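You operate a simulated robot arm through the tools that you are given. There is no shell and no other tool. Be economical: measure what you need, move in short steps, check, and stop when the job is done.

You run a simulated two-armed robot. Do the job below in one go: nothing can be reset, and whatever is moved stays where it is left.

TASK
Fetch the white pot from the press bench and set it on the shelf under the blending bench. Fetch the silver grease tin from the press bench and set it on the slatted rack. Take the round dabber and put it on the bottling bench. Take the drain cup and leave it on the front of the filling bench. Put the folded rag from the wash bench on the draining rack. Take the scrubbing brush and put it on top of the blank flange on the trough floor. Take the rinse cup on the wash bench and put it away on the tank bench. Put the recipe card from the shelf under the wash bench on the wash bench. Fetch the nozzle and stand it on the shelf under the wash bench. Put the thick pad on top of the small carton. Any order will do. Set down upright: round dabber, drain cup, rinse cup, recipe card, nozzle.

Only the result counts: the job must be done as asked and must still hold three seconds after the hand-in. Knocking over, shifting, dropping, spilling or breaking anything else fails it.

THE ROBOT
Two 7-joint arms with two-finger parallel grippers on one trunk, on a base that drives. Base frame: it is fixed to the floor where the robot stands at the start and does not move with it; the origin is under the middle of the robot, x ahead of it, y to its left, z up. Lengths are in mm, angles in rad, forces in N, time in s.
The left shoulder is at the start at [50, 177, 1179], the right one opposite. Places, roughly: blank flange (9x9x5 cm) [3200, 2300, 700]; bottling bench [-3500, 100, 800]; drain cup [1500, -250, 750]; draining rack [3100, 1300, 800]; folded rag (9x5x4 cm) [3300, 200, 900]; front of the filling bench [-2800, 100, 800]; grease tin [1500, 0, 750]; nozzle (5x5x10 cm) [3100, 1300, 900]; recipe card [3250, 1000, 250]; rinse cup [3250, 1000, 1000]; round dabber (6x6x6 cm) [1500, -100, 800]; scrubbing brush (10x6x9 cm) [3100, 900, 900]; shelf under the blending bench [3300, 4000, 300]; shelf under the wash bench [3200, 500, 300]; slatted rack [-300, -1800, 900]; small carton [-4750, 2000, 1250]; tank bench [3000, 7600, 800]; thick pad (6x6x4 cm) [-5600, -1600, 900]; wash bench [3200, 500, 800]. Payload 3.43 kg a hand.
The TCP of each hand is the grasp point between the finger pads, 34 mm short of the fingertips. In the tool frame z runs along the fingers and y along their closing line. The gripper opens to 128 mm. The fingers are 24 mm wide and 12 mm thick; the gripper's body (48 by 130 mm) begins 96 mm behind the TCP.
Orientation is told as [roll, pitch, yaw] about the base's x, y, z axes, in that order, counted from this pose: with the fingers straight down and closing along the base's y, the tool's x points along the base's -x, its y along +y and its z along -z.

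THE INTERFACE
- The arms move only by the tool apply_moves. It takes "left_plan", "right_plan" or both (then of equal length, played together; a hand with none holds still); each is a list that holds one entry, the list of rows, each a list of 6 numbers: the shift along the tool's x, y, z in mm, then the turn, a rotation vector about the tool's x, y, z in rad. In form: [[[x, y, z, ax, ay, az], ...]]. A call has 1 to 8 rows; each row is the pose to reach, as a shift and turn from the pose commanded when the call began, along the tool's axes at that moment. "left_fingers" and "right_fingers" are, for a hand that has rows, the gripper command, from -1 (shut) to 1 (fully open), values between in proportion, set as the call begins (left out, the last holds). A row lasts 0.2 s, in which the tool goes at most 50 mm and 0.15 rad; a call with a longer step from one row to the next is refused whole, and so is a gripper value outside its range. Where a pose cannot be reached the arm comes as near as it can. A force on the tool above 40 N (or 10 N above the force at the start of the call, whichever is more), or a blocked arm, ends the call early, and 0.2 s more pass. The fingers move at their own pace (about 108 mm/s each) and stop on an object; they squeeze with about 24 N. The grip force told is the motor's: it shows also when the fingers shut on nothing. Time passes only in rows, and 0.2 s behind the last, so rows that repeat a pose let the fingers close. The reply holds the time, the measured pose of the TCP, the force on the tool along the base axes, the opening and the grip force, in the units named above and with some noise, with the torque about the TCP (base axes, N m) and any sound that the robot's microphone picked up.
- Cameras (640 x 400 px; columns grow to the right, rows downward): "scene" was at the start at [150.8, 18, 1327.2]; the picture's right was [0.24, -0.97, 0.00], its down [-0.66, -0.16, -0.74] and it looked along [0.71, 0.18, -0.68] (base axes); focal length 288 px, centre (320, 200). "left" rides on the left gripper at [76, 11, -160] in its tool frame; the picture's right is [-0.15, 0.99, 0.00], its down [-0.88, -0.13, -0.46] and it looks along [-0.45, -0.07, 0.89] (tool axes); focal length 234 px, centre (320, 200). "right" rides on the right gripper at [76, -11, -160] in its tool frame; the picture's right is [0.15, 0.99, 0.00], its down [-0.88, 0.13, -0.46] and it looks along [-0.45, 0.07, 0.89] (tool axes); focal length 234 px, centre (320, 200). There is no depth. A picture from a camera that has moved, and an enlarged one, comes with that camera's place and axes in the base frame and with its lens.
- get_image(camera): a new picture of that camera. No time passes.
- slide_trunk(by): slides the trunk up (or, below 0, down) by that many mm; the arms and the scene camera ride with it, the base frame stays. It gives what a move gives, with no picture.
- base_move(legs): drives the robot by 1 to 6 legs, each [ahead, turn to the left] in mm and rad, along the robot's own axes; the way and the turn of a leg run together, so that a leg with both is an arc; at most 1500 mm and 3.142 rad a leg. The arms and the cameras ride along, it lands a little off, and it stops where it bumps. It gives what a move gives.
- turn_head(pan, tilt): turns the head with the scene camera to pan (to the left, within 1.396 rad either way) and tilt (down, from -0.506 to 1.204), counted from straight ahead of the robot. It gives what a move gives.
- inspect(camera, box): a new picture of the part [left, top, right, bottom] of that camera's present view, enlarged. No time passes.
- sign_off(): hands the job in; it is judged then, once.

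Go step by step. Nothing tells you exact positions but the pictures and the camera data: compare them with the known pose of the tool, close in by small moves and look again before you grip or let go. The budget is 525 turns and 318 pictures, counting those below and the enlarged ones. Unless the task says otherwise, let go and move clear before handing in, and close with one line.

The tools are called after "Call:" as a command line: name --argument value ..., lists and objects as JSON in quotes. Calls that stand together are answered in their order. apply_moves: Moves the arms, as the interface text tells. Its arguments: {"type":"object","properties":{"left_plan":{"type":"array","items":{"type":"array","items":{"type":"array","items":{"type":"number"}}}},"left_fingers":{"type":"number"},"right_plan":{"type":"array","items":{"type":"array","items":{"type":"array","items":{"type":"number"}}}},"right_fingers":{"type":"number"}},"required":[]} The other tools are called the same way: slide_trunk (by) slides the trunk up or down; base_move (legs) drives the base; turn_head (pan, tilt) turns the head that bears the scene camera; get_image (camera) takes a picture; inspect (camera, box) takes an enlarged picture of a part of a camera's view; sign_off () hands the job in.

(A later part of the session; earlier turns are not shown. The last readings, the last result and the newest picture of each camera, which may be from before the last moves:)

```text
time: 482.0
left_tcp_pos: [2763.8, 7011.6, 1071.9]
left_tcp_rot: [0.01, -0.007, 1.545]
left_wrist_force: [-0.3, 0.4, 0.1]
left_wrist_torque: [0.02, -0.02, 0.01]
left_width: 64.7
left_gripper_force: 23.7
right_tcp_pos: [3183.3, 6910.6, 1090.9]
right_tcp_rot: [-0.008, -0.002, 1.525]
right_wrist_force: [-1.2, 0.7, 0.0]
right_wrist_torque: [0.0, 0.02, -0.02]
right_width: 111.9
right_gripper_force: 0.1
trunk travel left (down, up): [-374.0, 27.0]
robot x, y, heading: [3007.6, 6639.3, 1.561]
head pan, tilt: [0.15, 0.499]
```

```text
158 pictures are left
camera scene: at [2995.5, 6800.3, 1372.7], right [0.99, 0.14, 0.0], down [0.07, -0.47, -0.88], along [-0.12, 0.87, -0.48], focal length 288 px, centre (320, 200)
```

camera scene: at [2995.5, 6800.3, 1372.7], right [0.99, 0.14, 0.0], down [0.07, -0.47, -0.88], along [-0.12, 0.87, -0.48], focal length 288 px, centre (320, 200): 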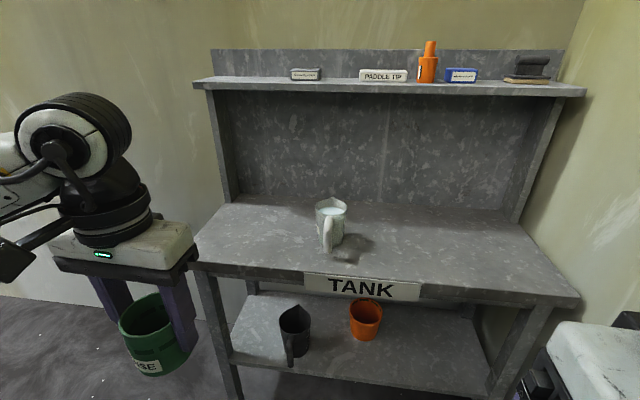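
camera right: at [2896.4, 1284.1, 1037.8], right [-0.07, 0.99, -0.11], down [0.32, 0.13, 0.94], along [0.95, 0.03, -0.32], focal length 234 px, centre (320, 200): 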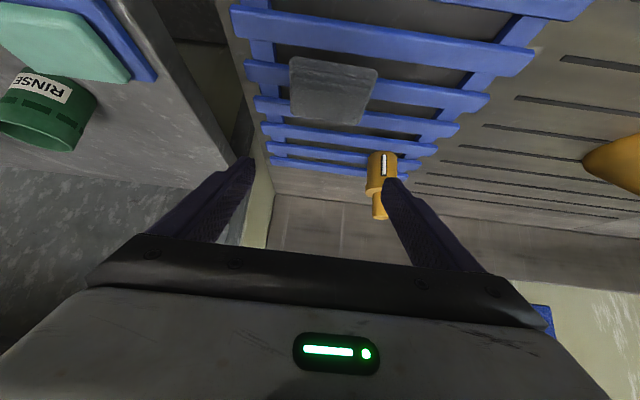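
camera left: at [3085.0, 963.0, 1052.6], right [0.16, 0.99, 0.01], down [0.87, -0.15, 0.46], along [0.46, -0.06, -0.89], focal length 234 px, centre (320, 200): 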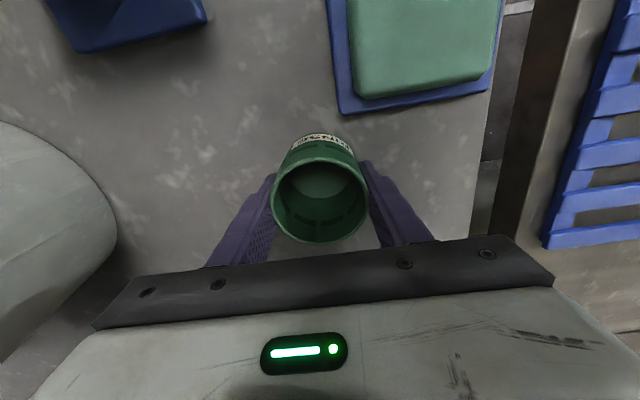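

Clear space on the left half of the bench. I approach and place the cup around (2730,7450), well away from the jug at (2933,7479).

Call:
base_move --legs '[[0, 0.012], [300, 0]]'

Call:
apply_moves --left_plan '[[[-40, 5, 10, 0, 0, 0], [-80, 10, 30, 0, 0, 0], [-120, 15, 60, 0, 0, 0], [-140, 20, 100, 0, 0, 0], [-140, 20, 130, 0, 0, 0]]]'

Call:
get_image --camera "left"

Call:
turn_head --pan 0.4 --tilt 0.65

Call:
get_image --camera "scene"

```text
time: 484.4
left_tcp_pos: [2758.6, 7304.2, 1071.9]
left_tcp_rot: [0.011, -0.009, 1.557]
left_wrist_force: [-0.2, 0.4, -0.7]
left_wrist_torque: [-0.02, 0.01, -0.02]
left_width: 65.2
left_gripper_force: 24.4
right_tcp_pos: [3178.1, 7209.6, 1091.3]
right_tcp_rot: [-0.008, -0.002, 1.535]
right_wrist_force: [-0.1, 0.8, 0.7]
right_wrist_torque: [-0.02, 0.04, 0.04]
right_width: 112.0
right_gripper_force: 0.0
trunk travel left (down, up): [-374.0, 27.0]
robot x, y, heading: [3011.0, 6937.3, 1.572]
head pan, tilt: [0.15, 0.499]
```

```text
refused: row 3 steps farther than a row can; nothing moved
```

```text
157 pictures are left
camera left: at [2749.0, 7227.9, 1229.9], right [-0.99, 0.16, 0.01], down [0.14, 0.88, 0.46], along [0.06, 0.46, -0.89], focal length 234 px, centre (320, 200)
```

left: 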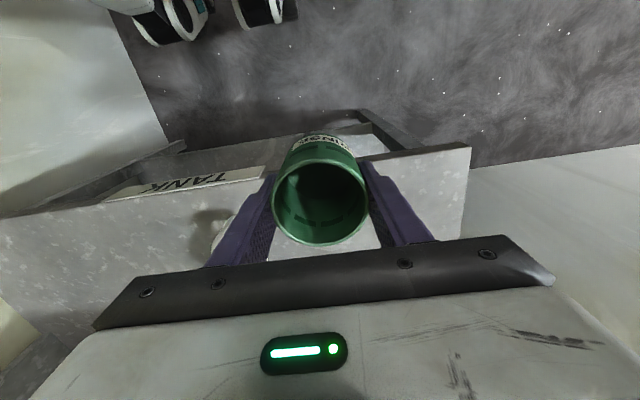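

```text
time: 485.1
left_tcp_pos: [2759.3, 7303.8, 1071.0]
left_tcp_rot: [0.011, -0.007, 1.56]
left_wrist_force: [-0.7, 0.6, 0.0]
left_wrist_torque: [0.02, -0.03, 0.02]
left_width: 64.8
left_gripper_force: 24.0
right_tcp_pos: [3180.2, 7208.3, 1090.4]
right_tcp_rot: [-0.006, -0.004, 1.537]
right_wrist_force: [-0.6, -0.5, 0.6]
right_wrist_torque: [-0.01, 0.01, -0.01]
right_width: 112.1
right_gripper_force: 0.1
trunk travel left (down, up): [-374.0, 27.0]
robot x, y, heading: [3006.9, 6940.8, 1.572]
head pan, tilt: [0.4, 0.649]
```

```text
156 pictures are left
camera scene: at [2973.4, 7086.3, 1359.3], right [0.92, 0.39, 0.0], down [0.23, -0.56, -0.8], along [-0.31, 0.73, -0.6], focal length 288 px, centre (320, 200)
```

scene: 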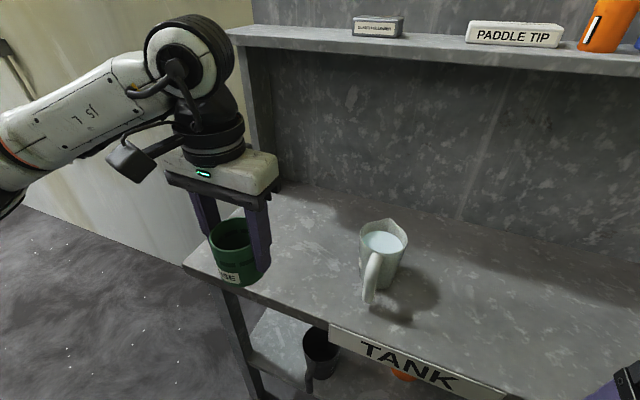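

Call:
apply_moves --left_plan '[[[-40, 3, 15, 0, 0, 0], [-75, 6, 45, 0, 0, 0], [-110, 10, 75, 0, 0, 0], [-135, 12, 110, 0, 0, 0], [-140, 12, 135, 0, 0, 0]]]'

Call:
get_image --camera "left"

Call:
get_image --camera "scene"

```text
time: 486.3
left_tcp_pos: [2748.5, 7444.5, 937.1]
left_tcp_rot: [0.011, -0.01, 1.558]
left_wrist_force: [0.2, -0.9, -1.1]
left_wrist_torque: [0.01, 0.02, 0.01]
left_width: 64.8
left_gripper_force: 23.9
right_tcp_pos: [3178.2, 7209.5, 1091.7]
right_tcp_rot: [-0.007, -0.003, 1.535]
right_wrist_force: [0.2, 0.6, -0.3]
right_wrist_torque: [0.04, 0.0, 0.0]
right_width: 112.1
right_gripper_force: 0.0
trunk travel left (down, up): [-374.0, 27.0]
robot x, y, heading: [3007.4, 6941.5, 1.57]
head pan, tilt: [0.4, 0.649]
```

```text
155 pictures are left
camera left: at [2738.5, 7367.0, 1095.9], right [-0.99, 0.16, 0.01], down [0.15, 0.87, 0.46], along [0.06, 0.46, -0.89], focal length 234 px, centre (320, 200)
```

left: 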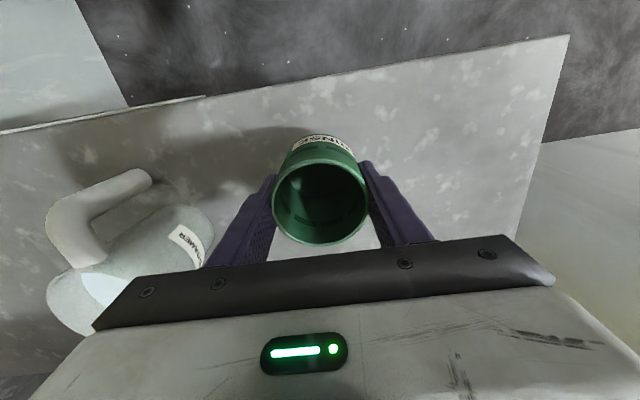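

```text
154 pictures are left
camera scene: at [2973.3, 7086.3, 1359.3], right [0.92, 0.39, 0.0], down [0.24, -0.56, -0.8], along [-0.31, 0.73, -0.6], focal length 288 px, centre (320, 200)
```

scene: 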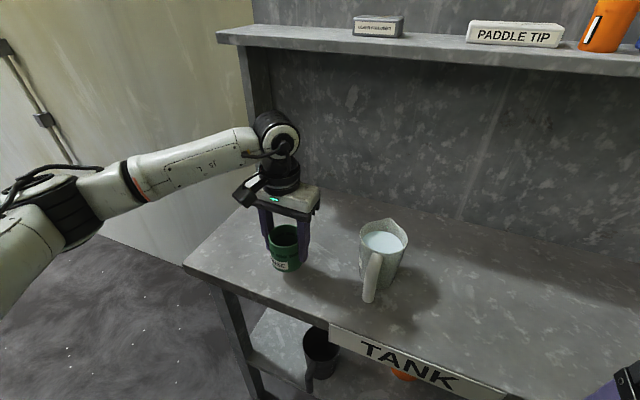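

I shift 25 mm away from the jug and lower to contact.

Call:
apply_moves --left_plan '[[[0, 15, 0, 0, 0, 0], [0, 27, 10, 0, 0, 0], [0, 27, 22, 0, 0, 0], [0, 27, 27, 0, 0, 0], [0, 27, 31, 0, 0, 0], [0, 27, 35, 0, 0, 0], [0, 27, 39, 0, 0, 0], [0, 27, 43, 0, 0, 0]]]'

```text
time: 488.1
left_tcp_pos: [2720.3, 7447.1, 898.6]
left_tcp_rot: [0.011, -0.013, 1.56]
left_wrist_force: [-1.1, -0.8, 17.2]
left_wrist_torque: [0.12, -0.39, 0.0]
left_width: 65.3
left_gripper_force: 24.0
right_tcp_pos: [3179.9, 7206.8, 1091.3]
right_tcp_rot: [-0.005, -0.005, 1.537]
right_wrist_force: [1.0, -0.6, -0.3]
right_wrist_torque: [-0.01, -0.01, 0.02]
right_width: 112.2
right_gripper_force: 0.1
trunk travel left (down, up): [-374.0, 27.0]
robot x, y, heading: [3006.0, 6940.7, 1.571]
head pan, tilt: [0.4, 0.649]
```

Contact. I release with a small opening and rise straight up.

Call:
apply_moves --left_plan '[[[0, 0, -3, 0, 0, 0], [0, 0, -3, 0, 0, 0], [0, 0, -3, 0, 0, 0], [0, 0, -40, 0, 0, 0], [0, 0, -85, 0, 0, 0], [20, 0, -125, 0, 0, 0]]]' --left_fingers 0.4

Call:
get_image --camera "left"

Call:
get_image --camera "scene"

```text
time: 489.5
left_tcp_pos: [2720.4, 7422.5, 1020.0]
left_tcp_rot: [0.01, -0.009, 1.559]
left_wrist_force: [0.0, -0.2, 0.6]
left_wrist_torque: [0.01, 0.0, -0.01]
left_width: 89.3
left_gripper_force: 0.0
right_tcp_pos: [3179.0, 7208.5, 1090.1]
right_tcp_rot: [-0.006, -0.005, 1.535]
right_wrist_force: [0.3, -0.2, 0.0]
right_wrist_torque: [-0.01, 0.0, 0.04]
right_width: 112.3
right_gripper_force: 0.1
trunk travel left (down, up): [-374.0, 27.0]
robot x, y, heading: [3008.2, 6943.1, 1.572]
head pan, tilt: [0.4, 0.649]
```

```text
153 pictures are left
camera left: at [2710.4, 7345.5, 1177.8], right [-0.99, 0.16, 0.01], down [0.15, 0.88, 0.46], along [0.06, 0.46, -0.89], focal length 234 px, centre (320, 200)
```

left: 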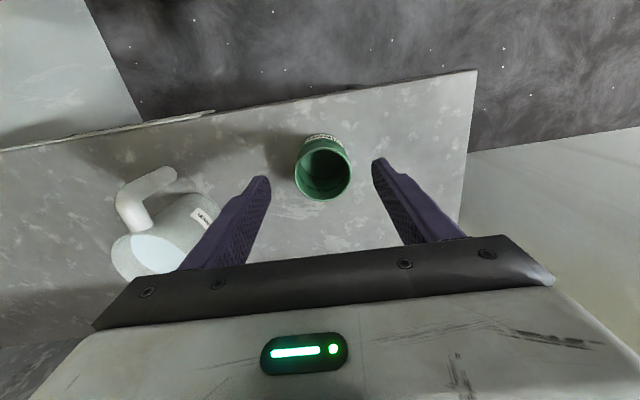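

```text
152 pictures are left
camera scene: at [2973.4, 7085.6, 1359.3], right [0.92, 0.39, 0.0], down [0.24, -0.56, -0.8], along [-0.31, 0.73, -0.6], focal length 288 px, centre (320, 200)
```

scene: 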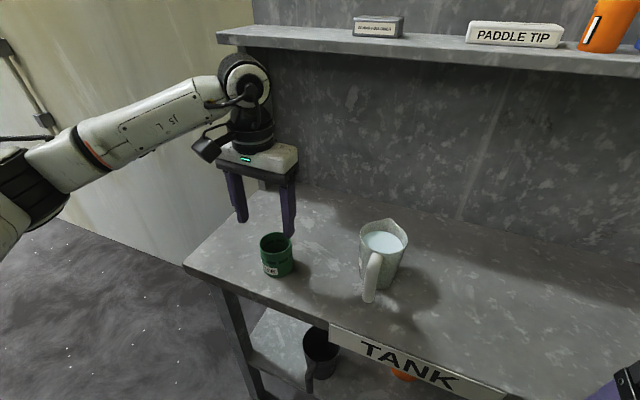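

Rinse cup is placed. Now I head back to the press bench for the tin, dabber and drain cup.

Call:
base_move --legs '[[-350, 0]]'

Call:
apply_moves --left_plan '[[[45, 0, -10, 0, 0, 0], [90, 0, -20, 0, 0, 0], [135, 0, -30, 0, 0, 0], [180, 0, -40, 0, 0, 0], [220, 0, -45, 0, 0, 0]]]'

Call:
base_move --legs '[[0, 2.875], [1140, 0], [1140, 0], [0, 0.266]]'

Call:
turn_head --pan 0 --tilt 0.3

Call:
get_image --camera "scene"

```text
time: 491.8
left_tcp_pos: [2725.3, 7074.8, 1019.4]
left_tcp_rot: [0.011, -0.008, 1.549]
left_wrist_force: [0.1, 0.7, -0.5]
left_wrist_torque: [0.0, 0.0, -0.02]
left_width: 89.4
left_gripper_force: 0.1
right_tcp_pos: [3180.1, 6857.0, 1091.7]
right_tcp_rot: [-0.005, -0.002, 1.526]
right_wrist_force: [-0.5, -0.3, -0.5]
right_wrist_torque: [0.0, 0.01, -0.04]
right_width: 112.0
right_gripper_force: 0.0
trunk travel left (down, up): [-374.0, 27.0]
robot x, y, heading: [3007.4, 6586.0, 1.559]
head pan, tilt: [0.4, 0.649]
```

```text
time: 493.0
left_tcp_pos: [2720.8, 6855.4, 1060.1]
left_tcp_rot: [0.01, -0.009, 1.549]
left_wrist_force: [0.7, 0.0, 0.1]
left_wrist_torque: [0.03, 0.01, -0.02]
left_width: 89.6
left_gripper_force: 0.0
right_tcp_pos: [3180.5, 6856.5, 1092.5]
right_tcp_rot: [-0.007, -0.003, 1.525]
right_wrist_force: [0.2, -0.4, -0.3]
right_wrist_torque: [0.0, -0.01, -0.02]
right_width: 112.2
right_gripper_force: 0.1
trunk travel left (down, up): [-374.0, 27.0]
robot x, y, heading: [3002.8, 6590.0, 1.561]
head pan, tilt: [0.4, 0.649]
```

```text
time: 512.0
left_tcp_pos: [2857.9, 4126.6, 1058.7]
left_tcp_rot: [0.01, -0.009, -1.504]
left_wrist_force: [-0.4, 0.2, 0.1]
left_wrist_torque: [0.0, 0.01, -0.02]
left_width: 89.5
left_gripper_force: 0.0
right_tcp_pos: [2400.6, 4084.3, 1091.5]
right_tcp_rot: [-0.007, -0.004, -1.525]
right_wrist_force: [0.0, -0.4, -0.8]
right_wrist_torque: [0.04, -0.03, 0.03]
right_width: 112.1
right_gripper_force: 0.1
trunk travel left (down, up): [-374.0, 27.0]
robot x, y, heading: [2552.4, 4368.7, -1.491]
head pan, tilt: [0.4, 0.649]
```

```text
time: 512.8
left_tcp_pos: [2856.5, 4126.8, 1059.7]
left_tcp_rot: [0.01, -0.008, -1.501]
left_wrist_force: [-0.6, 0.3, -0.2]
left_wrist_torque: [-0.02, -0.01, 0.0]
left_width: 89.6
left_gripper_force: 0.0
right_tcp_pos: [2400.3, 4085.1, 1091.8]
right_tcp_rot: [-0.006, -0.003, -1.525]
right_wrist_force: [0.1, -0.8, 0.4]
right_wrist_torque: [-0.02, -0.05, -0.03]
right_width: 111.9
right_gripper_force: 0.2
trunk travel left (down, up): [-374.0, 27.0]
robot x, y, heading: [2550.4, 4367.4, -1.494]
head pan, tilt: [0.0, 0.3]
```

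```text
151 pictures are left
camera scene: at [2563.2, 4203.5, 1391.0], right [-1.0, -0.08, 0.0], down [-0.02, 0.3, -0.96], along [0.08, -0.95, -0.3], focal length 288 px, centre (320, 200)
```

scene: 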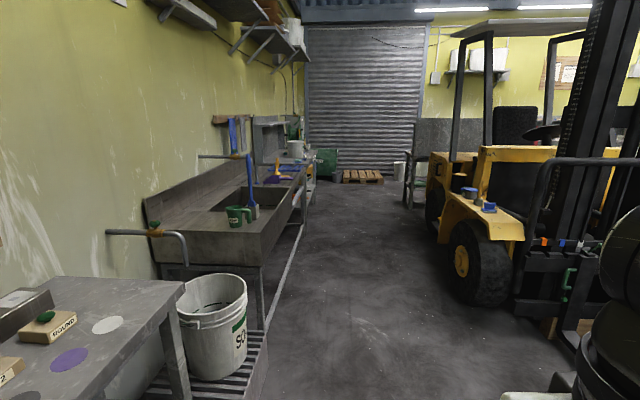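

Call:
base_move --legs '[[0, -0.378], [1012, 0], [0, 0.318], [1400, 0], [1400, 0], [1350, 0]]'

Call:
get_image --camera "scene"

```text
time: 539.5
left_tcp_pos: [2622.5, -939.7, 1060.2]
left_tcp_rot: [0.01, -0.008, -1.57]
left_wrist_force: [0.5, -0.5, -0.6]
left_wrist_torque: [-0.01, -0.01, 0.01]
left_width: 89.7
left_gripper_force: 0.0
right_tcp_pos: [2164.7, -951.7, 1091.0]
right_tcp_rot: [-0.007, -0.004, -1.589]
right_wrist_force: [-0.5, -0.4, 0.3]
right_wrist_torque: [0.02, 0.01, 0.0]
right_width: 111.9
right_gripper_force: 0.0
trunk travel left (down, up): [-374.0, 27.0]
robot x, y, heading: [2332.1, -678.6, -1.557]
head pan, tilt: [0.0, 0.3]
```

```text
150 pictures are left
camera scene: at [2334.8, -844.4, 1391.0], right [-1.0, -0.01, 0.0], down [0.0, 0.3, -0.96], along [0.01, -0.96, -0.3], focal length 288 px, centre (320, 200)
```

scene: 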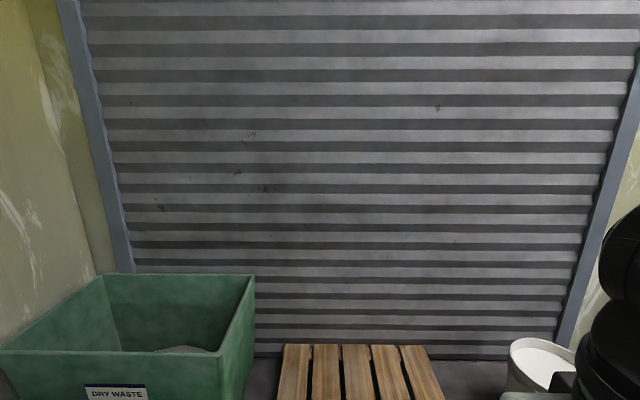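

Call:
base_move --legs '[[150, 0], [0, -1.585], [800, 0], [0, -1.571]]'

Call:
turn_head --pan 0 --tilt 0.6

Call:
get_image --camera "scene"

```text
time: 552.4
left_tcp_pos: [1227.5, -600.9, 1060.3]
left_tcp_rot: [0.012, -0.009, 1.598]
left_wrist_force: [-0.3, -0.4, 0.2]
left_wrist_torque: [0.02, 0.0, 0.0]
left_width: 89.6
left_gripper_force: 0.0
right_tcp_pos: [1686.5, -578.4, 1091.3]
right_tcp_rot: [-0.006, -0.004, 1.575]
right_wrist_force: [0.0, 0.4, -1.3]
right_wrist_torque: [0.02, -0.02, 0.03]
right_width: 112.1
right_gripper_force: 0.0
trunk travel left (down, up): [-374.0, 27.0]
robot x, y, heading: [1526.0, -854.7, 1.608]
head pan, tilt: [0.0, 0.3]
```

```text
time: 553.2
left_tcp_pos: [1229.0, -600.1, 1058.4]
left_tcp_rot: [0.012, -0.009, 1.596]
left_wrist_force: [0.3, -0.5, 0.4]
left_wrist_torque: [-0.03, 0.0, 0.0]
left_width: 89.5
left_gripper_force: 0.0
right_tcp_pos: [1686.2, -577.3, 1090.8]
right_tcp_rot: [-0.006, -0.003, 1.574]
right_wrist_force: [0.4, 0.3, -0.2]
right_wrist_torque: [0.01, 0.0, 0.0]
right_width: 112.0
right_gripper_force: 0.0
trunk travel left (down, up): [-374.0, 27.0]
robot x, y, heading: [1526.7, -854.4, 1.606]
head pan, tilt: [0.0, 0.6]
```

```text
149 pictures are left
camera scene: at [1518.5, -699.1, 1363.6], right [1.0, 0.04, 0.0], down [0.02, -0.56, -0.83], along [-0.03, 0.82, -0.56], focal length 288 px, centre (320, 200)
```

scene: 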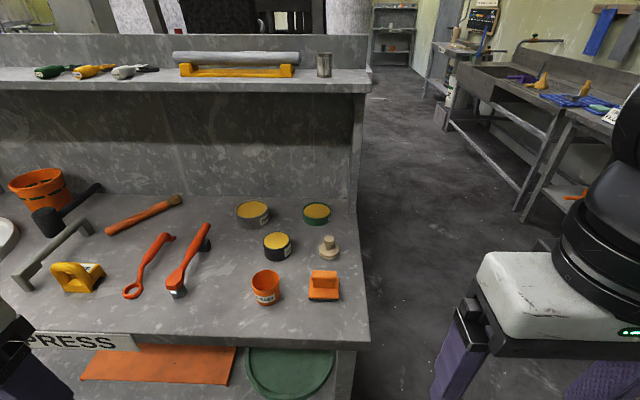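

Call:
inspect --camera "scene" --box '[220, 190, 360, 310]'

Call:
inspect --camera "scene" --box '[270, 30, 370, 100]'

```text
3.33 times, centred on (290, 250) of scene
camera zoom: at [1518.5, -699.1, 1363.6], right [1.0, 0.04, 0.0], down [0.02, -0.56, -0.83], along [-0.03, 0.82, -0.56], focal length 960 px, centre (420, 33)
```

zoom: 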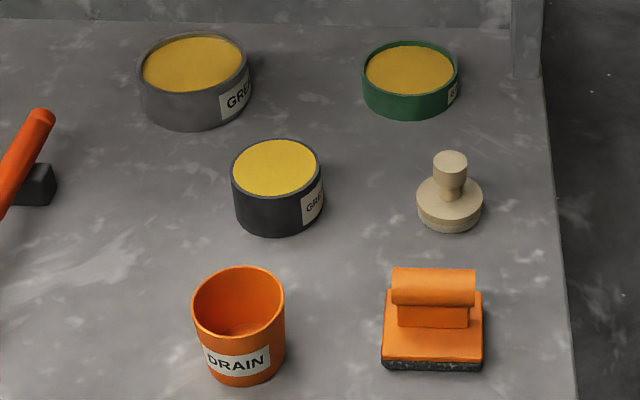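

```text
5.71 times, centred on (320, 65) of scene
camera zoom: at [1518.5, -699.1, 1363.6], right [1.0, 0.04, 0.0], down [0.02, -0.56, -0.83], along [-0.03, 0.82, -0.56], focal length 1646 px, centre (320, 971)
```

zoom: 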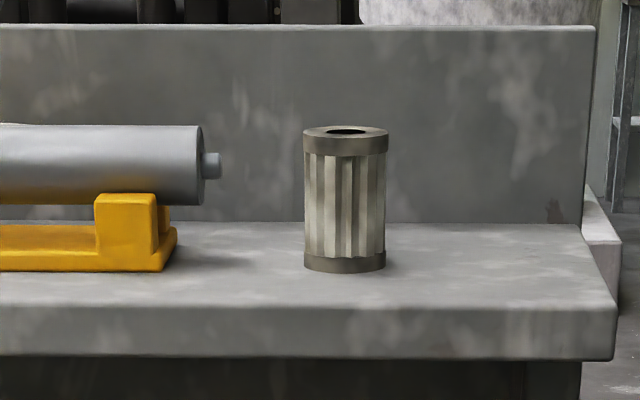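

Silver grease tin ≈(1279,5), dia≈102; drain cup ≈(1382,−287); round dabber ≈(1522,−146). First the tin with the right hand at 45°. I move the base to x≈1154.

Call:
base_move --legs '[[0, 1.536], [375, 0], [0, -1.571]]'

Call:
apply_moves --right_plan '[[[-20, 0, 0, 0, -0.131, 0], [-40, 0, 0, 0, -0.262, 0], [-60, 0, 0, 0, -0.393, 0], [-80, 0, 0, 0, -0.524, 0], [-100, 0, 0, 0, -0.655, 0], [-120, 0, 0, 0, -0.785, 0]]]' --right_fingers 1

Call:
slide_trunk --by -170

Call:
get_image --camera "right"

Call:
get_image --camera "scene"

```text
time: 563.1
left_tcp_pos: [864.0, -589.9, 1060.8]
left_tcp_rot: [0.011, -0.007, 1.557]
left_wrist_force: [-0.2, 0.8, 0.2]
left_wrist_torque: [0.04, -0.02, 0.01]
left_width: 89.7
left_gripper_force: 0.1
right_tcp_pos: [1321.5, -586.1, 1090.9]
right_tcp_rot: [-0.007, -0.004, 1.534]
right_wrist_force: [-0.1, -0.2, -0.2]
right_wrist_torque: [-0.02, 0.04, 0.01]
right_width: 111.8
right_gripper_force: 0.0
trunk travel left (down, up): [-374.0, 27.0]
robot x, y, heading: [1147.9, -855.8, 1.569]
head pan, tilt: [0.0, 0.6]
```

```text
time: 564.5
left_tcp_pos: [861.4, -589.4, 1059.7]
left_tcp_rot: [0.01, -0.008, 1.557]
left_wrist_force: [-0.1, -0.7, 0.0]
left_wrist_torque: [0.01, 0.01, -0.01]
left_width: 89.8
left_gripper_force: 0.0
right_tcp_pos: [1312.9, -436.3, 1100.5]
right_tcp_rot: [-0.01, -0.789, 1.545]
right_wrist_force: [-1.3, 0.5, 0.5]
right_wrist_torque: [-0.05, 0.0, 0.0]
right_width: 128.0
right_gripper_force: 0.0
right hand out of reach, approached as far as the arm can: row 4, 5, 6
trunk travel left (down, up): [-374.0, 27.0]
robot x, y, heading: [1152.1, -855.2, 1.567]
head pan, tilt: [0.0, 0.6]
```

```text
time: 566.4
left_tcp_pos: [862.5, -590.7, 889.8]
left_tcp_rot: [0.011, -0.009, 1.557]
left_wrist_force: [0.0, 0.5, 0.4]
left_wrist_torque: [0.0, -0.05, 0.0]
left_width: 89.5
left_gripper_force: 0.0
right_tcp_pos: [1314.3, -437.5, 930.5]
right_tcp_rot: [-0.008, -0.788, 1.54]
right_wrist_force: [-0.6, 0.6, 0.1]
right_wrist_torque: [-0.01, 0.02, 0.03]
right_width: 128.2
right_gripper_force: 0.0
trunk travel left (down, up): [-204.0, 197.0]
robot x, y, heading: [1147.0, -857.3, 1.572]
head pan, tilt: [0.0, 0.6]
```

```text
146 pictures are left
camera right: at [1317.7, -604.7, 989.8], right [-0.99, -0.07, -0.11], down [-0.13, 0.3, 0.94], along [-0.03, 0.95, -0.31], focal length 234 px, centre (320, 200)
```

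right: 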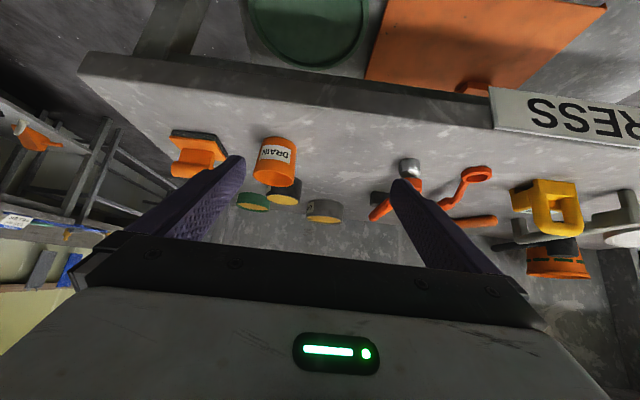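

```text
145 pictures are left
camera scene: at [1149.3, -700.2, 1193.6], right [1.0, 0.0, 0.0], down [0.0, -0.56, -0.83], along [0.0, 0.83, -0.56], focal length 288 px, centre (320, 200)
```

scene: 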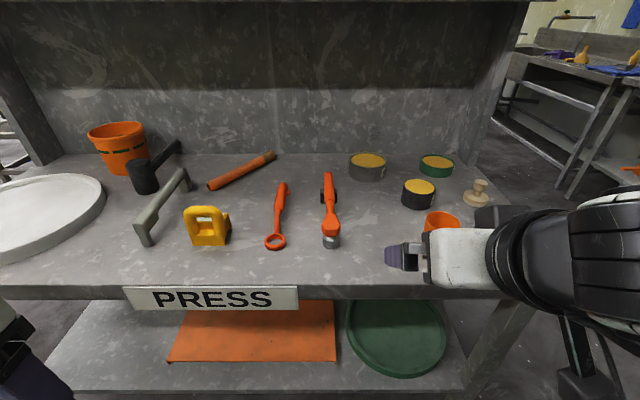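

Call:
apply_moves --right_plan '[[[-16, 18, -16, -0.02, 0, -0.02], [-32, 35, -32, -0.02, 0, -0.02]]]'

Call:
base_move --legs '[[150, 0]]'

Call:
get_image --camera "right"

```text
time: 567.0
left_tcp_pos: [862.2, -589.6, 888.6]
left_tcp_rot: [0.012, -0.008, 1.557]
left_wrist_force: [-0.2, 1.0, 0.5]
left_wrist_torque: [0.01, -0.04, 0.0]
left_width: 89.6
left_gripper_force: 0.1
right_tcp_pos: [1279.7, -435.3, 975.6]
right_tcp_rot: [-0.012, -0.785, 1.569]
right_wrist_force: [0.0, 0.4, -0.2]
right_wrist_torque: [0.01, -0.03, 0.0]
right_width: 127.9
right_gripper_force: 0.1
trunk travel left (down, up): [-204.0, 197.0]
robot x, y, heading: [1147.8, -854.0, 1.573]
head pan, tilt: [0.0, 0.6]
```

```text
time: 568.4
left_tcp_pos: [863.2, -435.9, 889.6]
left_tcp_rot: [0.01, -0.008, 1.554]
left_wrist_force: [0.3, 0.1, -0.1]
left_wrist_torque: [0.01, 0.05, -0.01]
left_width: 89.5
left_gripper_force: 0.0
right_tcp_pos: [1279.7, -282.0, 975.4]
right_tcp_rot: [-0.007, -0.784, 1.567]
right_wrist_force: [0.4, -0.1, 0.2]
right_wrist_torque: [-0.01, -0.02, 0.01]
right_width: 128.1
right_gripper_force: 0.0
trunk travel left (down, up): [-204.0, 197.0]
robot x, y, heading: [1147.9, -702.0, 1.568]
head pan, tilt: [0.0, 0.6]
```

```text
144 pictures are left
camera right: at [1289.7, -448.5, 1035.3], right [-0.99, -0.09, -0.11], down [-0.13, 0.3, 0.94], along [-0.06, 0.95, -0.31], focal length 234 px, centre (320, 200)
```

right: 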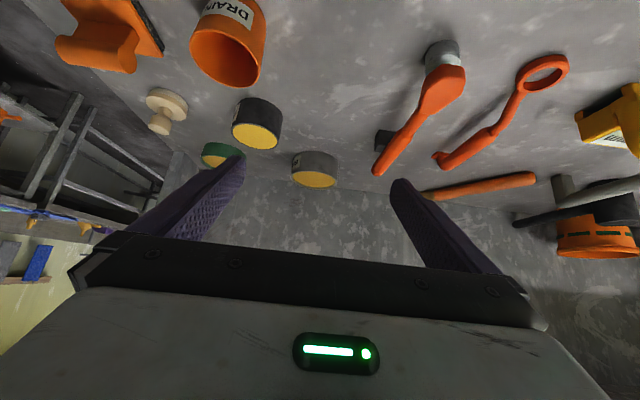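

Call:
apply_moves --right_plan '[[[-25, 1, 35, 0, 0, 0], [-50, 2, 70, 0, 0, 0], [-65, 3, 110, 0, 0, 0], [-69, 4, 150, 0, 0, 0], [-69, 4, 172, 0, 0, 0]]]'

Call:
get_image --camera "right"

```text
time: 569.6
left_tcp_pos: [862.5, -436.8, 889.6]
left_tcp_rot: [0.011, -0.009, 1.555]
left_wrist_force: [0.6, 0.5, -0.1]
left_wrist_torque: [-0.05, 0.04, 0.0]
left_width: 89.5
left_gripper_force: 0.0
right_tcp_pos: [1277.9, -109.8, 902.6]
right_tcp_rot: [-0.01, -0.786, 1.57]
right_wrist_force: [-0.1, -0.1, -0.1]
right_wrist_torque: [0.01, 0.02, -0.01]
right_width: 127.8
right_gripper_force: 0.0
trunk travel left (down, up): [-204.0, 197.0]
robot x, y, heading: [1148.7, -705.2, 1.565]
head pan, tilt: [0.0, 0.6]
```

```text
143 pictures are left
camera right: at [1286.8, -277.0, 961.3], right [-0.99, -0.09, -0.11], down [-0.13, 0.3, 0.94], along [-0.06, 0.95, -0.31], focal length 234 px, centre (320, 200)
```

right: 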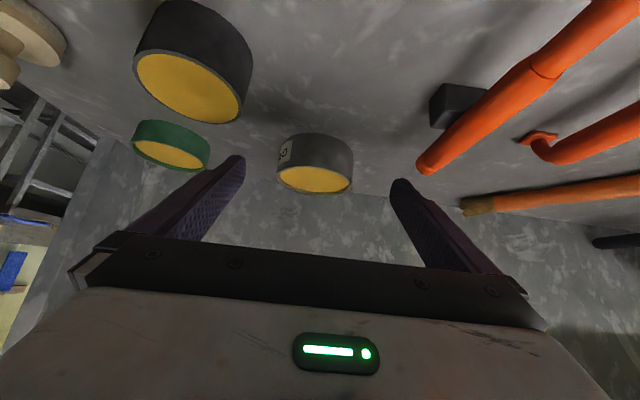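

Call:
apply_moves --right_plan '[[[-5, 0, 40, 0, 0, 0], [-10, 0, 75, 0, 0, 0]]]'

Call:
get_image --camera "right"

```text
time: 570.2
left_tcp_pos: [863.5, -435.8, 889.2]
left_tcp_rot: [0.012, -0.009, 1.555]
left_wrist_force: [-0.5, 0.2, 0.2]
left_wrist_torque: [0.03, 0.02, -0.04]
left_width: 89.6
left_gripper_force: 0.1
right_tcp_pos: [1281.5, -52.9, 855.8]
right_tcp_rot: [-0.011, -0.789, 1.57]
right_wrist_force: [0.4, 0.3, 0.6]
right_wrist_torque: [0.02, 0.01, 0.0]
right_width: 127.8
right_gripper_force: 0.0
trunk travel left (down, up): [-204.0, 197.0]
robot x, y, heading: [1149.2, -705.0, 1.57]
head pan, tilt: [0.0, 0.6]
```

```text
142 pictures are left
camera right: at [1290.4, -219.0, 915.1], right [-0.99, -0.09, -0.11], down [-0.13, 0.3, 0.94], along [-0.06, 0.95, -0.31], focal length 234 px, centre (320, 200)
```

right: 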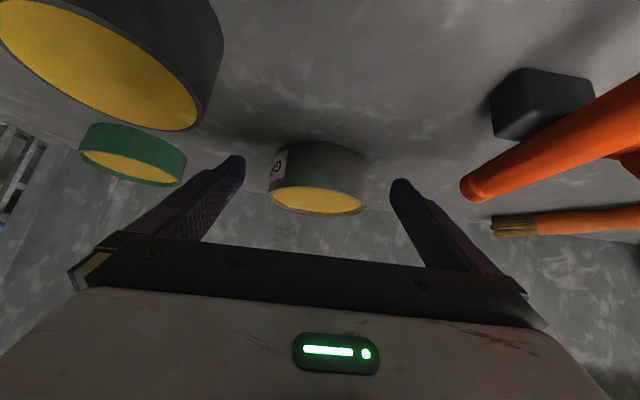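

Call:
apply_moves --right_plan '[[[-5, 0, 28, 0, 0, 0]]]'

Call:
apply_moves --right_plan '[[[0, 0, 0, 0, 0, 0], [0, 0, 0, 0, 0, 0], [0, 0, 0, 0, 0, 0]]]' --right_fingers -1

Call:
get_image --camera "right"

```text
time: 570.6
left_tcp_pos: [863.6, -435.7, 889.8]
left_tcp_rot: [0.009, -0.011, 1.555]
left_wrist_force: [0.5, -0.3, -0.6]
left_wrist_torque: [0.02, 0.02, 0.04]
left_width: 89.5
left_gripper_force: 0.2
right_tcp_pos: [1280.9, -30.0, 839.0]
right_tcp_rot: [-0.009, -0.787, 1.565]
right_wrist_force: [-0.9, -0.4, 0.0]
right_wrist_torque: [0.02, 0.0, -0.05]
right_width: 128.1
right_gripper_force: 0.1
trunk travel left (down, up): [-204.0, 197.0]
robot x, y, heading: [1145.0, -702.0, 1.57]
head pan, tilt: [0.0, 0.6]
```

```text
time: 571.4
left_tcp_pos: [863.1, -436.4, 888.8]
left_tcp_rot: [0.011, -0.01, 1.556]
left_wrist_force: [0.1, 0.3, -0.3]
left_wrist_torque: [-0.01, 0.0, 0.01]
left_width: 89.5
left_gripper_force: 0.0
right_tcp_pos: [1281.0, -31.6, 840.3]
right_tcp_rot: [-0.009, -0.787, 1.567]
right_wrist_force: [-0.9, -0.2, 0.9]
right_wrist_torque: [0.09, 0.17, 0.05]
right_width: 95.2
right_gripper_force: 24.0
trunk travel left (down, up): [-204.0, 197.0]
robot x, y, heading: [1147.4, -705.1, 1.563]
head pan, tilt: [0.0, 0.6]
```

```text
141 pictures are left
camera right: at [1289.8, -196.8, 898.8], right [-0.99, -0.09, -0.11], down [-0.13, 0.3, 0.94], along [-0.06, 0.95, -0.31], focal length 234 px, centre (320, 200)
```

right: 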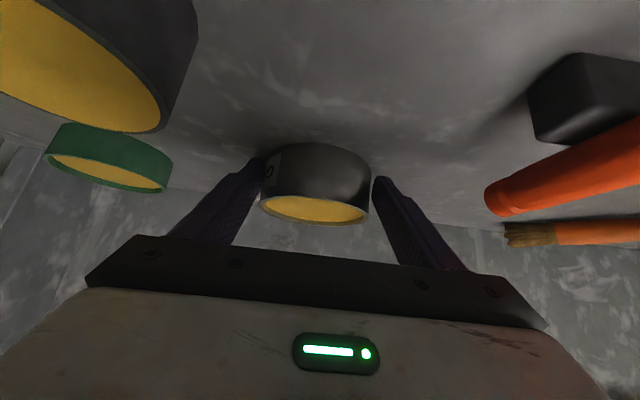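

Gripped at 95 mm. Lift and check.

Call:
apply_moves --right_plan '[[[-10, 0, -10, 0, 0, 0], [-30, 0, -30, 0, 0, 0], [-60, 0, -60, 0, 0, 0], [-90, 0, -90, 0, 0, 0]]]'

Call:
get_image --camera "right"

Call:
get_image --camera "scene"

```text
time: 572.4
left_tcp_pos: [862.6, -437.3, 890.3]
left_tcp_rot: [0.009, -0.008, 1.555]
left_wrist_force: [0.6, -0.2, 0.2]
left_wrist_torque: [-0.03, 0.03, 0.03]
left_width: 89.7
left_gripper_force: 0.1
right_tcp_pos: [1278.5, -30.0, 966.5]
right_tcp_rot: [-0.01, -0.787, 1.569]
right_wrist_force: [0.2, -0.2, -3.2]
right_wrist_torque: [-0.12, 0.01, -0.03]
right_width: 94.8
right_gripper_force: 24.3
trunk travel left (down, up): [-204.0, 197.0]
robot x, y, heading: [1149.4, -702.3, 1.565]
head pan, tilt: [0.0, 0.6]
```

```text
140 pictures are left
camera right: at [1288.0, -196.0, 1027.4], right [-0.99, -0.09, -0.11], down [-0.13, 0.3, 0.94], along [-0.06, 0.95, -0.31], focal length 234 px, centre (320, 200)
```

right: 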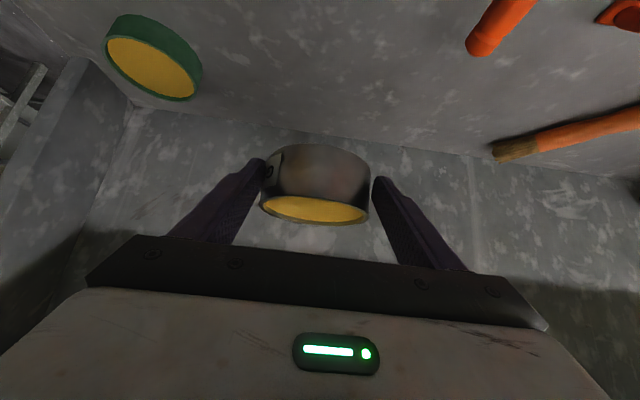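

```text
139 pictures are left
camera scene: at [1149.9, -546.9, 1193.5], right [1.0, 0.0, 0.0], down [0.0, -0.56, -0.83], along [0.0, 0.83, -0.56], focal length 288 px, centre (320, 200)
```

scene: 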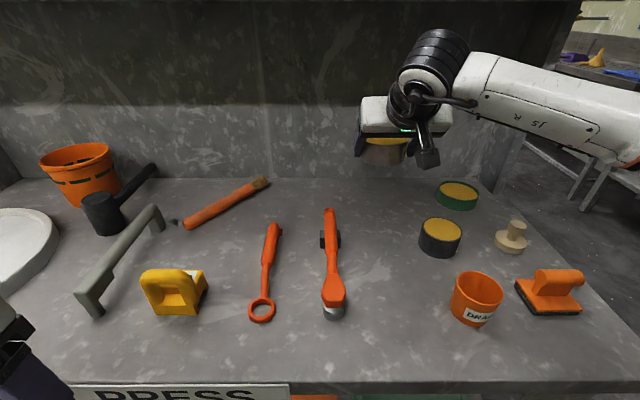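

Tin is held level. I take it to the slatted rack: back off, drive west, face −y.

Call:
base_move --legs '[[-330, 0], [0, 1.574], [1290, 0], [0, 1.571]]'

Call:
turn_head --pan 0 --tilt 0.5

Call:
get_image --camera "scene"

```text
time: 586.9
left_tcp_pos: [-114.4, -1449.3, 891.0]
left_tcp_rot: [0.009, -0.011, -2.293]
left_wrist_force: [-1.1, -0.4, -0.2]
left_wrist_torque: [0.0, 0.01, 0.02]
left_width: 89.4
left_gripper_force: 0.1
right_tcp_pos: [-709.3, -1477.6, 962.0]
right_tcp_rot: [-0.036, -0.766, -2.307]
right_wrist_force: [0.0, 1.2, -2.3]
right_wrist_torque: [0.08, -0.09, -0.03]
right_width: 97.9
right_gripper_force: 24.3
trunk travel left (down, up): [-204.0, 197.0]
robot x, y, heading: [-158.1, -1065.7, -2.279]
head pan, tilt: [0.0, 0.6]
stopped in leg 4: the force on the tool passed its limit (the readings are from after the stop); the commanded pose is now the measured one
```

```text
time: 587.5
left_tcp_pos: [-114.2, -1449.1, 890.7]
left_tcp_rot: [0.009, -0.009, -2.293]
left_wrist_force: [0.6, 0.2, 0.3]
left_wrist_torque: [0.0, -0.01, 0.01]
left_width: 89.8
left_gripper_force: 0.1
right_tcp_pos: [-708.4, -1477.0, 961.4]
right_tcp_rot: [-0.036, -0.769, -2.307]
right_wrist_force: [1.4, 2.0, -2.9]
right_wrist_torque: [0.1, -0.07, -0.03]
right_width: 98.0
right_gripper_force: 24.1
trunk travel left (down, up): [-204.0, 197.0]
robot x, y, heading: [-155.4, -1063.4, -2.277]
head pan, tilt: [0.0, 0.499]
```

```text
138 pictures are left
camera scene: at [-262.8, -1185.2, 1202.5], right [-0.76, 0.65, 0.0], down [0.31, 0.36, -0.88], along [-0.57, -0.67, -0.48], focal length 288 px, centre (320, 200)
```

scene: 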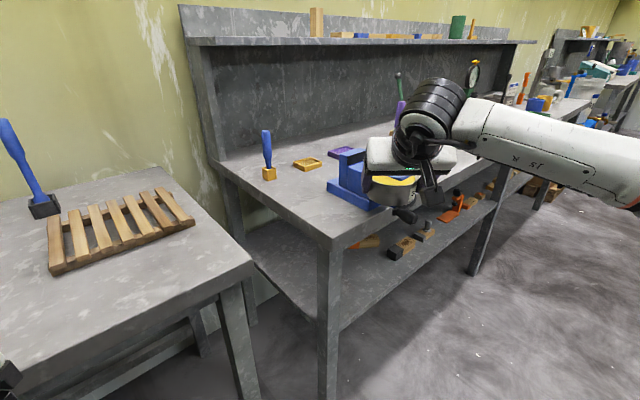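

The tin bumped the blue vice while turning. I turn back, then reverse away, and check.

Call:
base_move --legs '[[0, -0.15]]'

Call:
get_image --camera "scene"

Call:
get_image --camera "right"

```text
time: 588.6
left_tcp_pos: [-172.1, -1452.5, 889.9]
left_tcp_rot: [0.011, -0.008, -2.444]
left_wrist_force: [-0.6, 0.4, 0.3]
left_wrist_torque: [-0.01, 0.01, -0.02]
left_width: 89.7
left_gripper_force: 0.0
right_tcp_pos: [-766.6, -1391.4, 961.7]
right_tcp_rot: [-0.035, -0.767, -2.461]
right_wrist_force: [-1.0, 0.3, -3.6]
right_wrist_torque: [0.05, -0.08, 0.03]
right_width: 97.9
right_gripper_force: 24.0
trunk travel left (down, up): [-204.0, 197.0]
robot x, y, heading: [-158.6, -1061.0, -2.428]
head pan, tilt: [0.0, 0.499]
```

```text
137 pictures are left
camera scene: at [-280.4, -1168.0, 1202.5], right [-0.65, 0.76, 0.0], down [0.36, 0.31, -0.88], along [-0.67, -0.57, -0.48], focal length 288 px, centre (320, 200)
```

scene: 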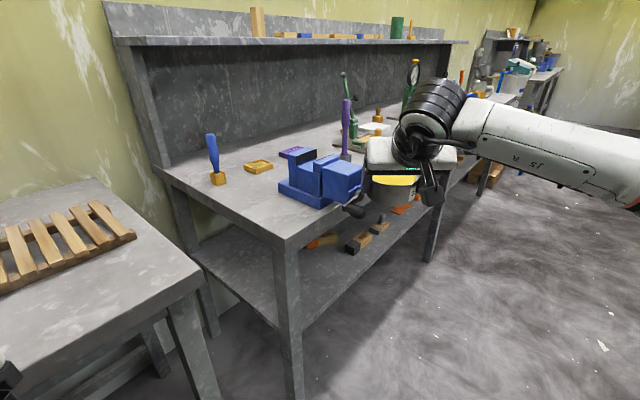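

```text
136 pictures are left
camera right: at [-640.5, -1280.8, 1024.9], right [0.69, -0.72, -0.13], down [-0.16, -0.32, 0.94], along [-0.71, -0.62, -0.33], focal length 234 px, centre (320, 200)
```

right: 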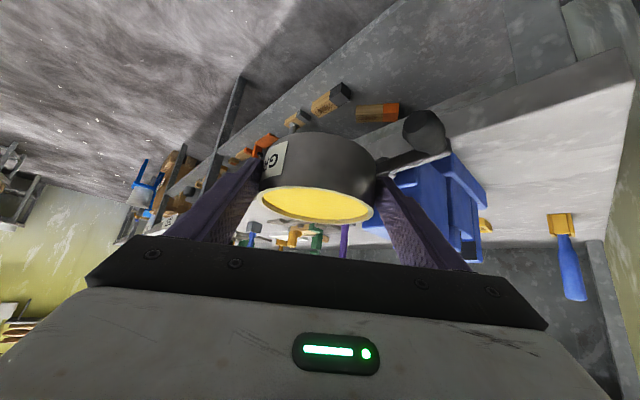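

The vice seems unmoved and the tin is still held. I swing round the other way (clockwise through north and east) to face the rack.

Call:
base_move --legs '[[0, -0.7], [0, -2.4], [0, -2.324]]'

Call:
turn_head --pan -0.15 --tilt 0.6

Call:
get_image --camera "scene"

Call:
get_image --camera "right"

```text
time: 602.2
left_tcp_pos: [104.3, -1352.0, 890.4]
left_tcp_rot: [0.01, -0.009, -1.672]
left_wrist_force: [-0.8, -0.1, 0.7]
left_wrist_torque: [0.01, -0.01, 0.04]
left_width: 89.8
left_gripper_force: 0.1
right_tcp_pos: [-363.5, -1720.6, 961.2]
right_tcp_rot: [-0.037, -0.767, -1.688]
right_wrist_force: [0.3, -0.3, -3.5]
right_wrist_torque: [0.08, -0.03, 0.01]
right_width: 97.0
right_gripper_force: 24.3
trunk travel left (down, up): [-204.0, 197.0]
robot x, y, heading: [-158.9, -1061.1, -1.66]
head pan, tilt: [0.0, 0.499]
```

```text
time: 602.9
left_tcp_pos: [104.6, -1352.4, 889.6]
left_tcp_rot: [0.01, -0.008, -1.673]
left_wrist_force: [0.3, 0.0, 0.2]
left_wrist_torque: [-0.01, -0.05, 0.0]
left_width: 89.7
left_gripper_force: 0.0
right_tcp_pos: [-362.9, -1720.6, 962.4]
right_tcp_rot: [-0.036, -0.768, -1.688]
right_wrist_force: [0.8, -0.3, -4.0]
right_wrist_torque: [0.09, -0.01, 0.01]
right_width: 96.9
right_gripper_force: 24.2
trunk travel left (down, up): [-204.0, 197.0]
robot x, y, heading: [-158.2, -1058.9, -1.655]
head pan, tilt: [-0.15, 0.6]
```

```text
135 pictures are left
camera scene: at [-185.0, -1219.0, 1193.5], right [-0.97, 0.24, 0.0], down [0.13, 0.55, -0.83], along [-0.2, -0.8, -0.56], focal length 288 px, centre (320, 200)
```

scene: 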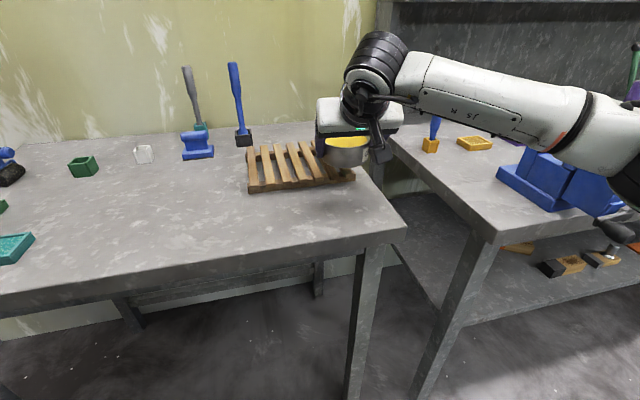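

```text
134 pictures are left
camera right: at [-350.2, -1554.5, 1024.7], right [0.99, -0.03, -0.13], down [0.11, -0.34, 0.94], along [-0.08, -0.94, -0.33], focal length 234 px, centre (320, 200)
```

right: 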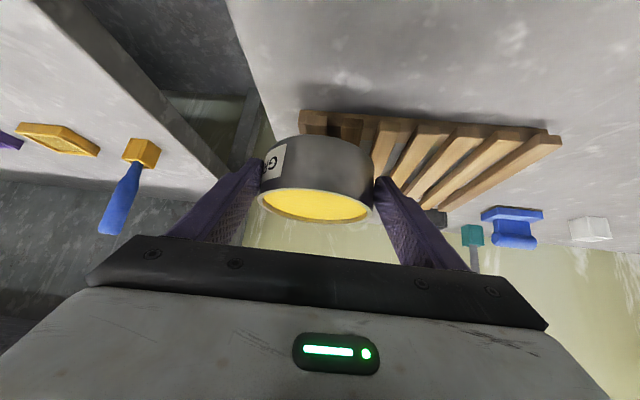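

Rack spans x −385…−163, y −1740…−1938, top near z≈880. I rotate slightly left, approach, and centre the tin over it.

Call:
base_move --legs '[[0, 0.131], [85, 0]]'

Call:
get_image --camera "scene"

Call:
get_image --camera "right"

```text
time: 604.6
left_tcp_pos: [143.5, -1397.7, 889.4]
left_tcp_rot: [0.011, -0.008, -1.545]
left_wrist_force: [0.5, -1.1, 0.2]
left_wrist_torque: [-0.01, -0.01, 0.01]
left_width: 89.6
left_gripper_force: 0.1
right_tcp_pos: [-272.9, -1824.9, 962.0]
right_tcp_rot: [-0.037, -0.767, -1.558]
right_wrist_force: [0.2, 0.2, -3.1]
right_wrist_torque: [0.11, 0.0, 0.0]
right_width: 96.5
right_gripper_force: 24.4
trunk travel left (down, up): [-204.0, 197.0]
robot x, y, heading: [-157.7, -1143.8, -1.532]
head pan, tilt: [-0.15, 0.6]
```

```text
133 pictures are left
camera scene: at [-161.5, -1304.4, 1193.3], right [-0.99, 0.11, 0.0], down [0.06, 0.56, -0.82], along [-0.09, -0.82, -0.57], focal length 288 px, centre (320, 200)
```

scene: 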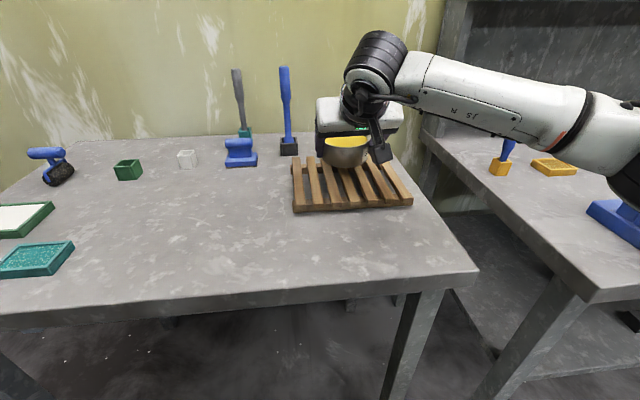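

```text
132 pictures are left
camera right: at [-281.9, -1658.1, 1024.6], right [0.99, 0.09, -0.13], down [0.15, -0.32, 0.94], along [0.05, -0.94, -0.33], focal length 234 px, centre (320, 200)
```

right: 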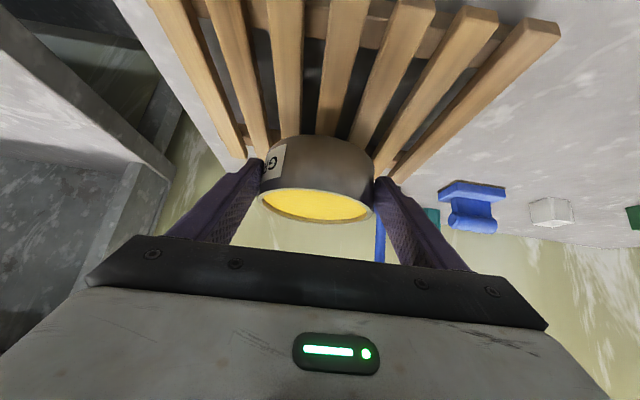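

Call:
inspect --camera "scene" --box '[280, 110, 420, 220]'

```text
3.64 times, centred on (350, 165) of scene
camera zoom: at [-161.5, -1304.4, 1193.3], right [-0.99, 0.11, 0.0], down [0.06, 0.56, -0.82], along [-0.09, -0.82, -0.57], focal length 1048 px, centre (211, 327)
```

zoom: 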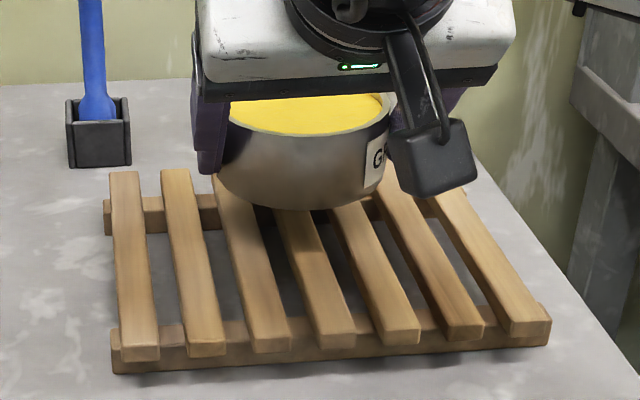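

Call:
slide_trunk --by -30

Call:
inspect --camera "scene" --box '[280, 110, 420, 220]'

```text
time: 605.4
left_tcp_pos: [142.8, -1398.7, 860.0]
left_tcp_rot: [0.01, -0.007, -1.545]
left_wrist_force: [0.3, 1.4, -0.1]
left_wrist_torque: [-0.01, 0.05, -0.02]
left_width: 89.7
left_gripper_force: 0.0
right_tcp_pos: [-272.5, -1824.7, 931.3]
right_tcp_rot: [-0.036, -0.766, -1.559]
right_wrist_force: [-0.1, -0.1, -2.2]
right_wrist_torque: [0.09, -0.01, -0.01]
right_width: 96.9
right_gripper_force: 23.9
trunk travel left (down, up): [-174.0, 227.0]
robot x, y, heading: [-154.9, -1143.8, -1.529]
head pan, tilt: [-0.15, 0.6]
```

```text
3.64 times, centred on (350, 165) of scene
camera zoom: at [-161.5, -1304.0, 1163.4], right [-0.99, 0.11, 0.0], down [0.06, 0.56, -0.82], along [-0.09, -0.82, -0.57], focal length 1048 px, centre (211, 327)
```

zoom: 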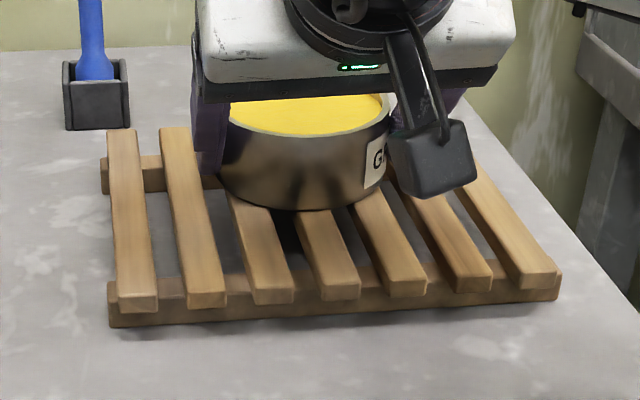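

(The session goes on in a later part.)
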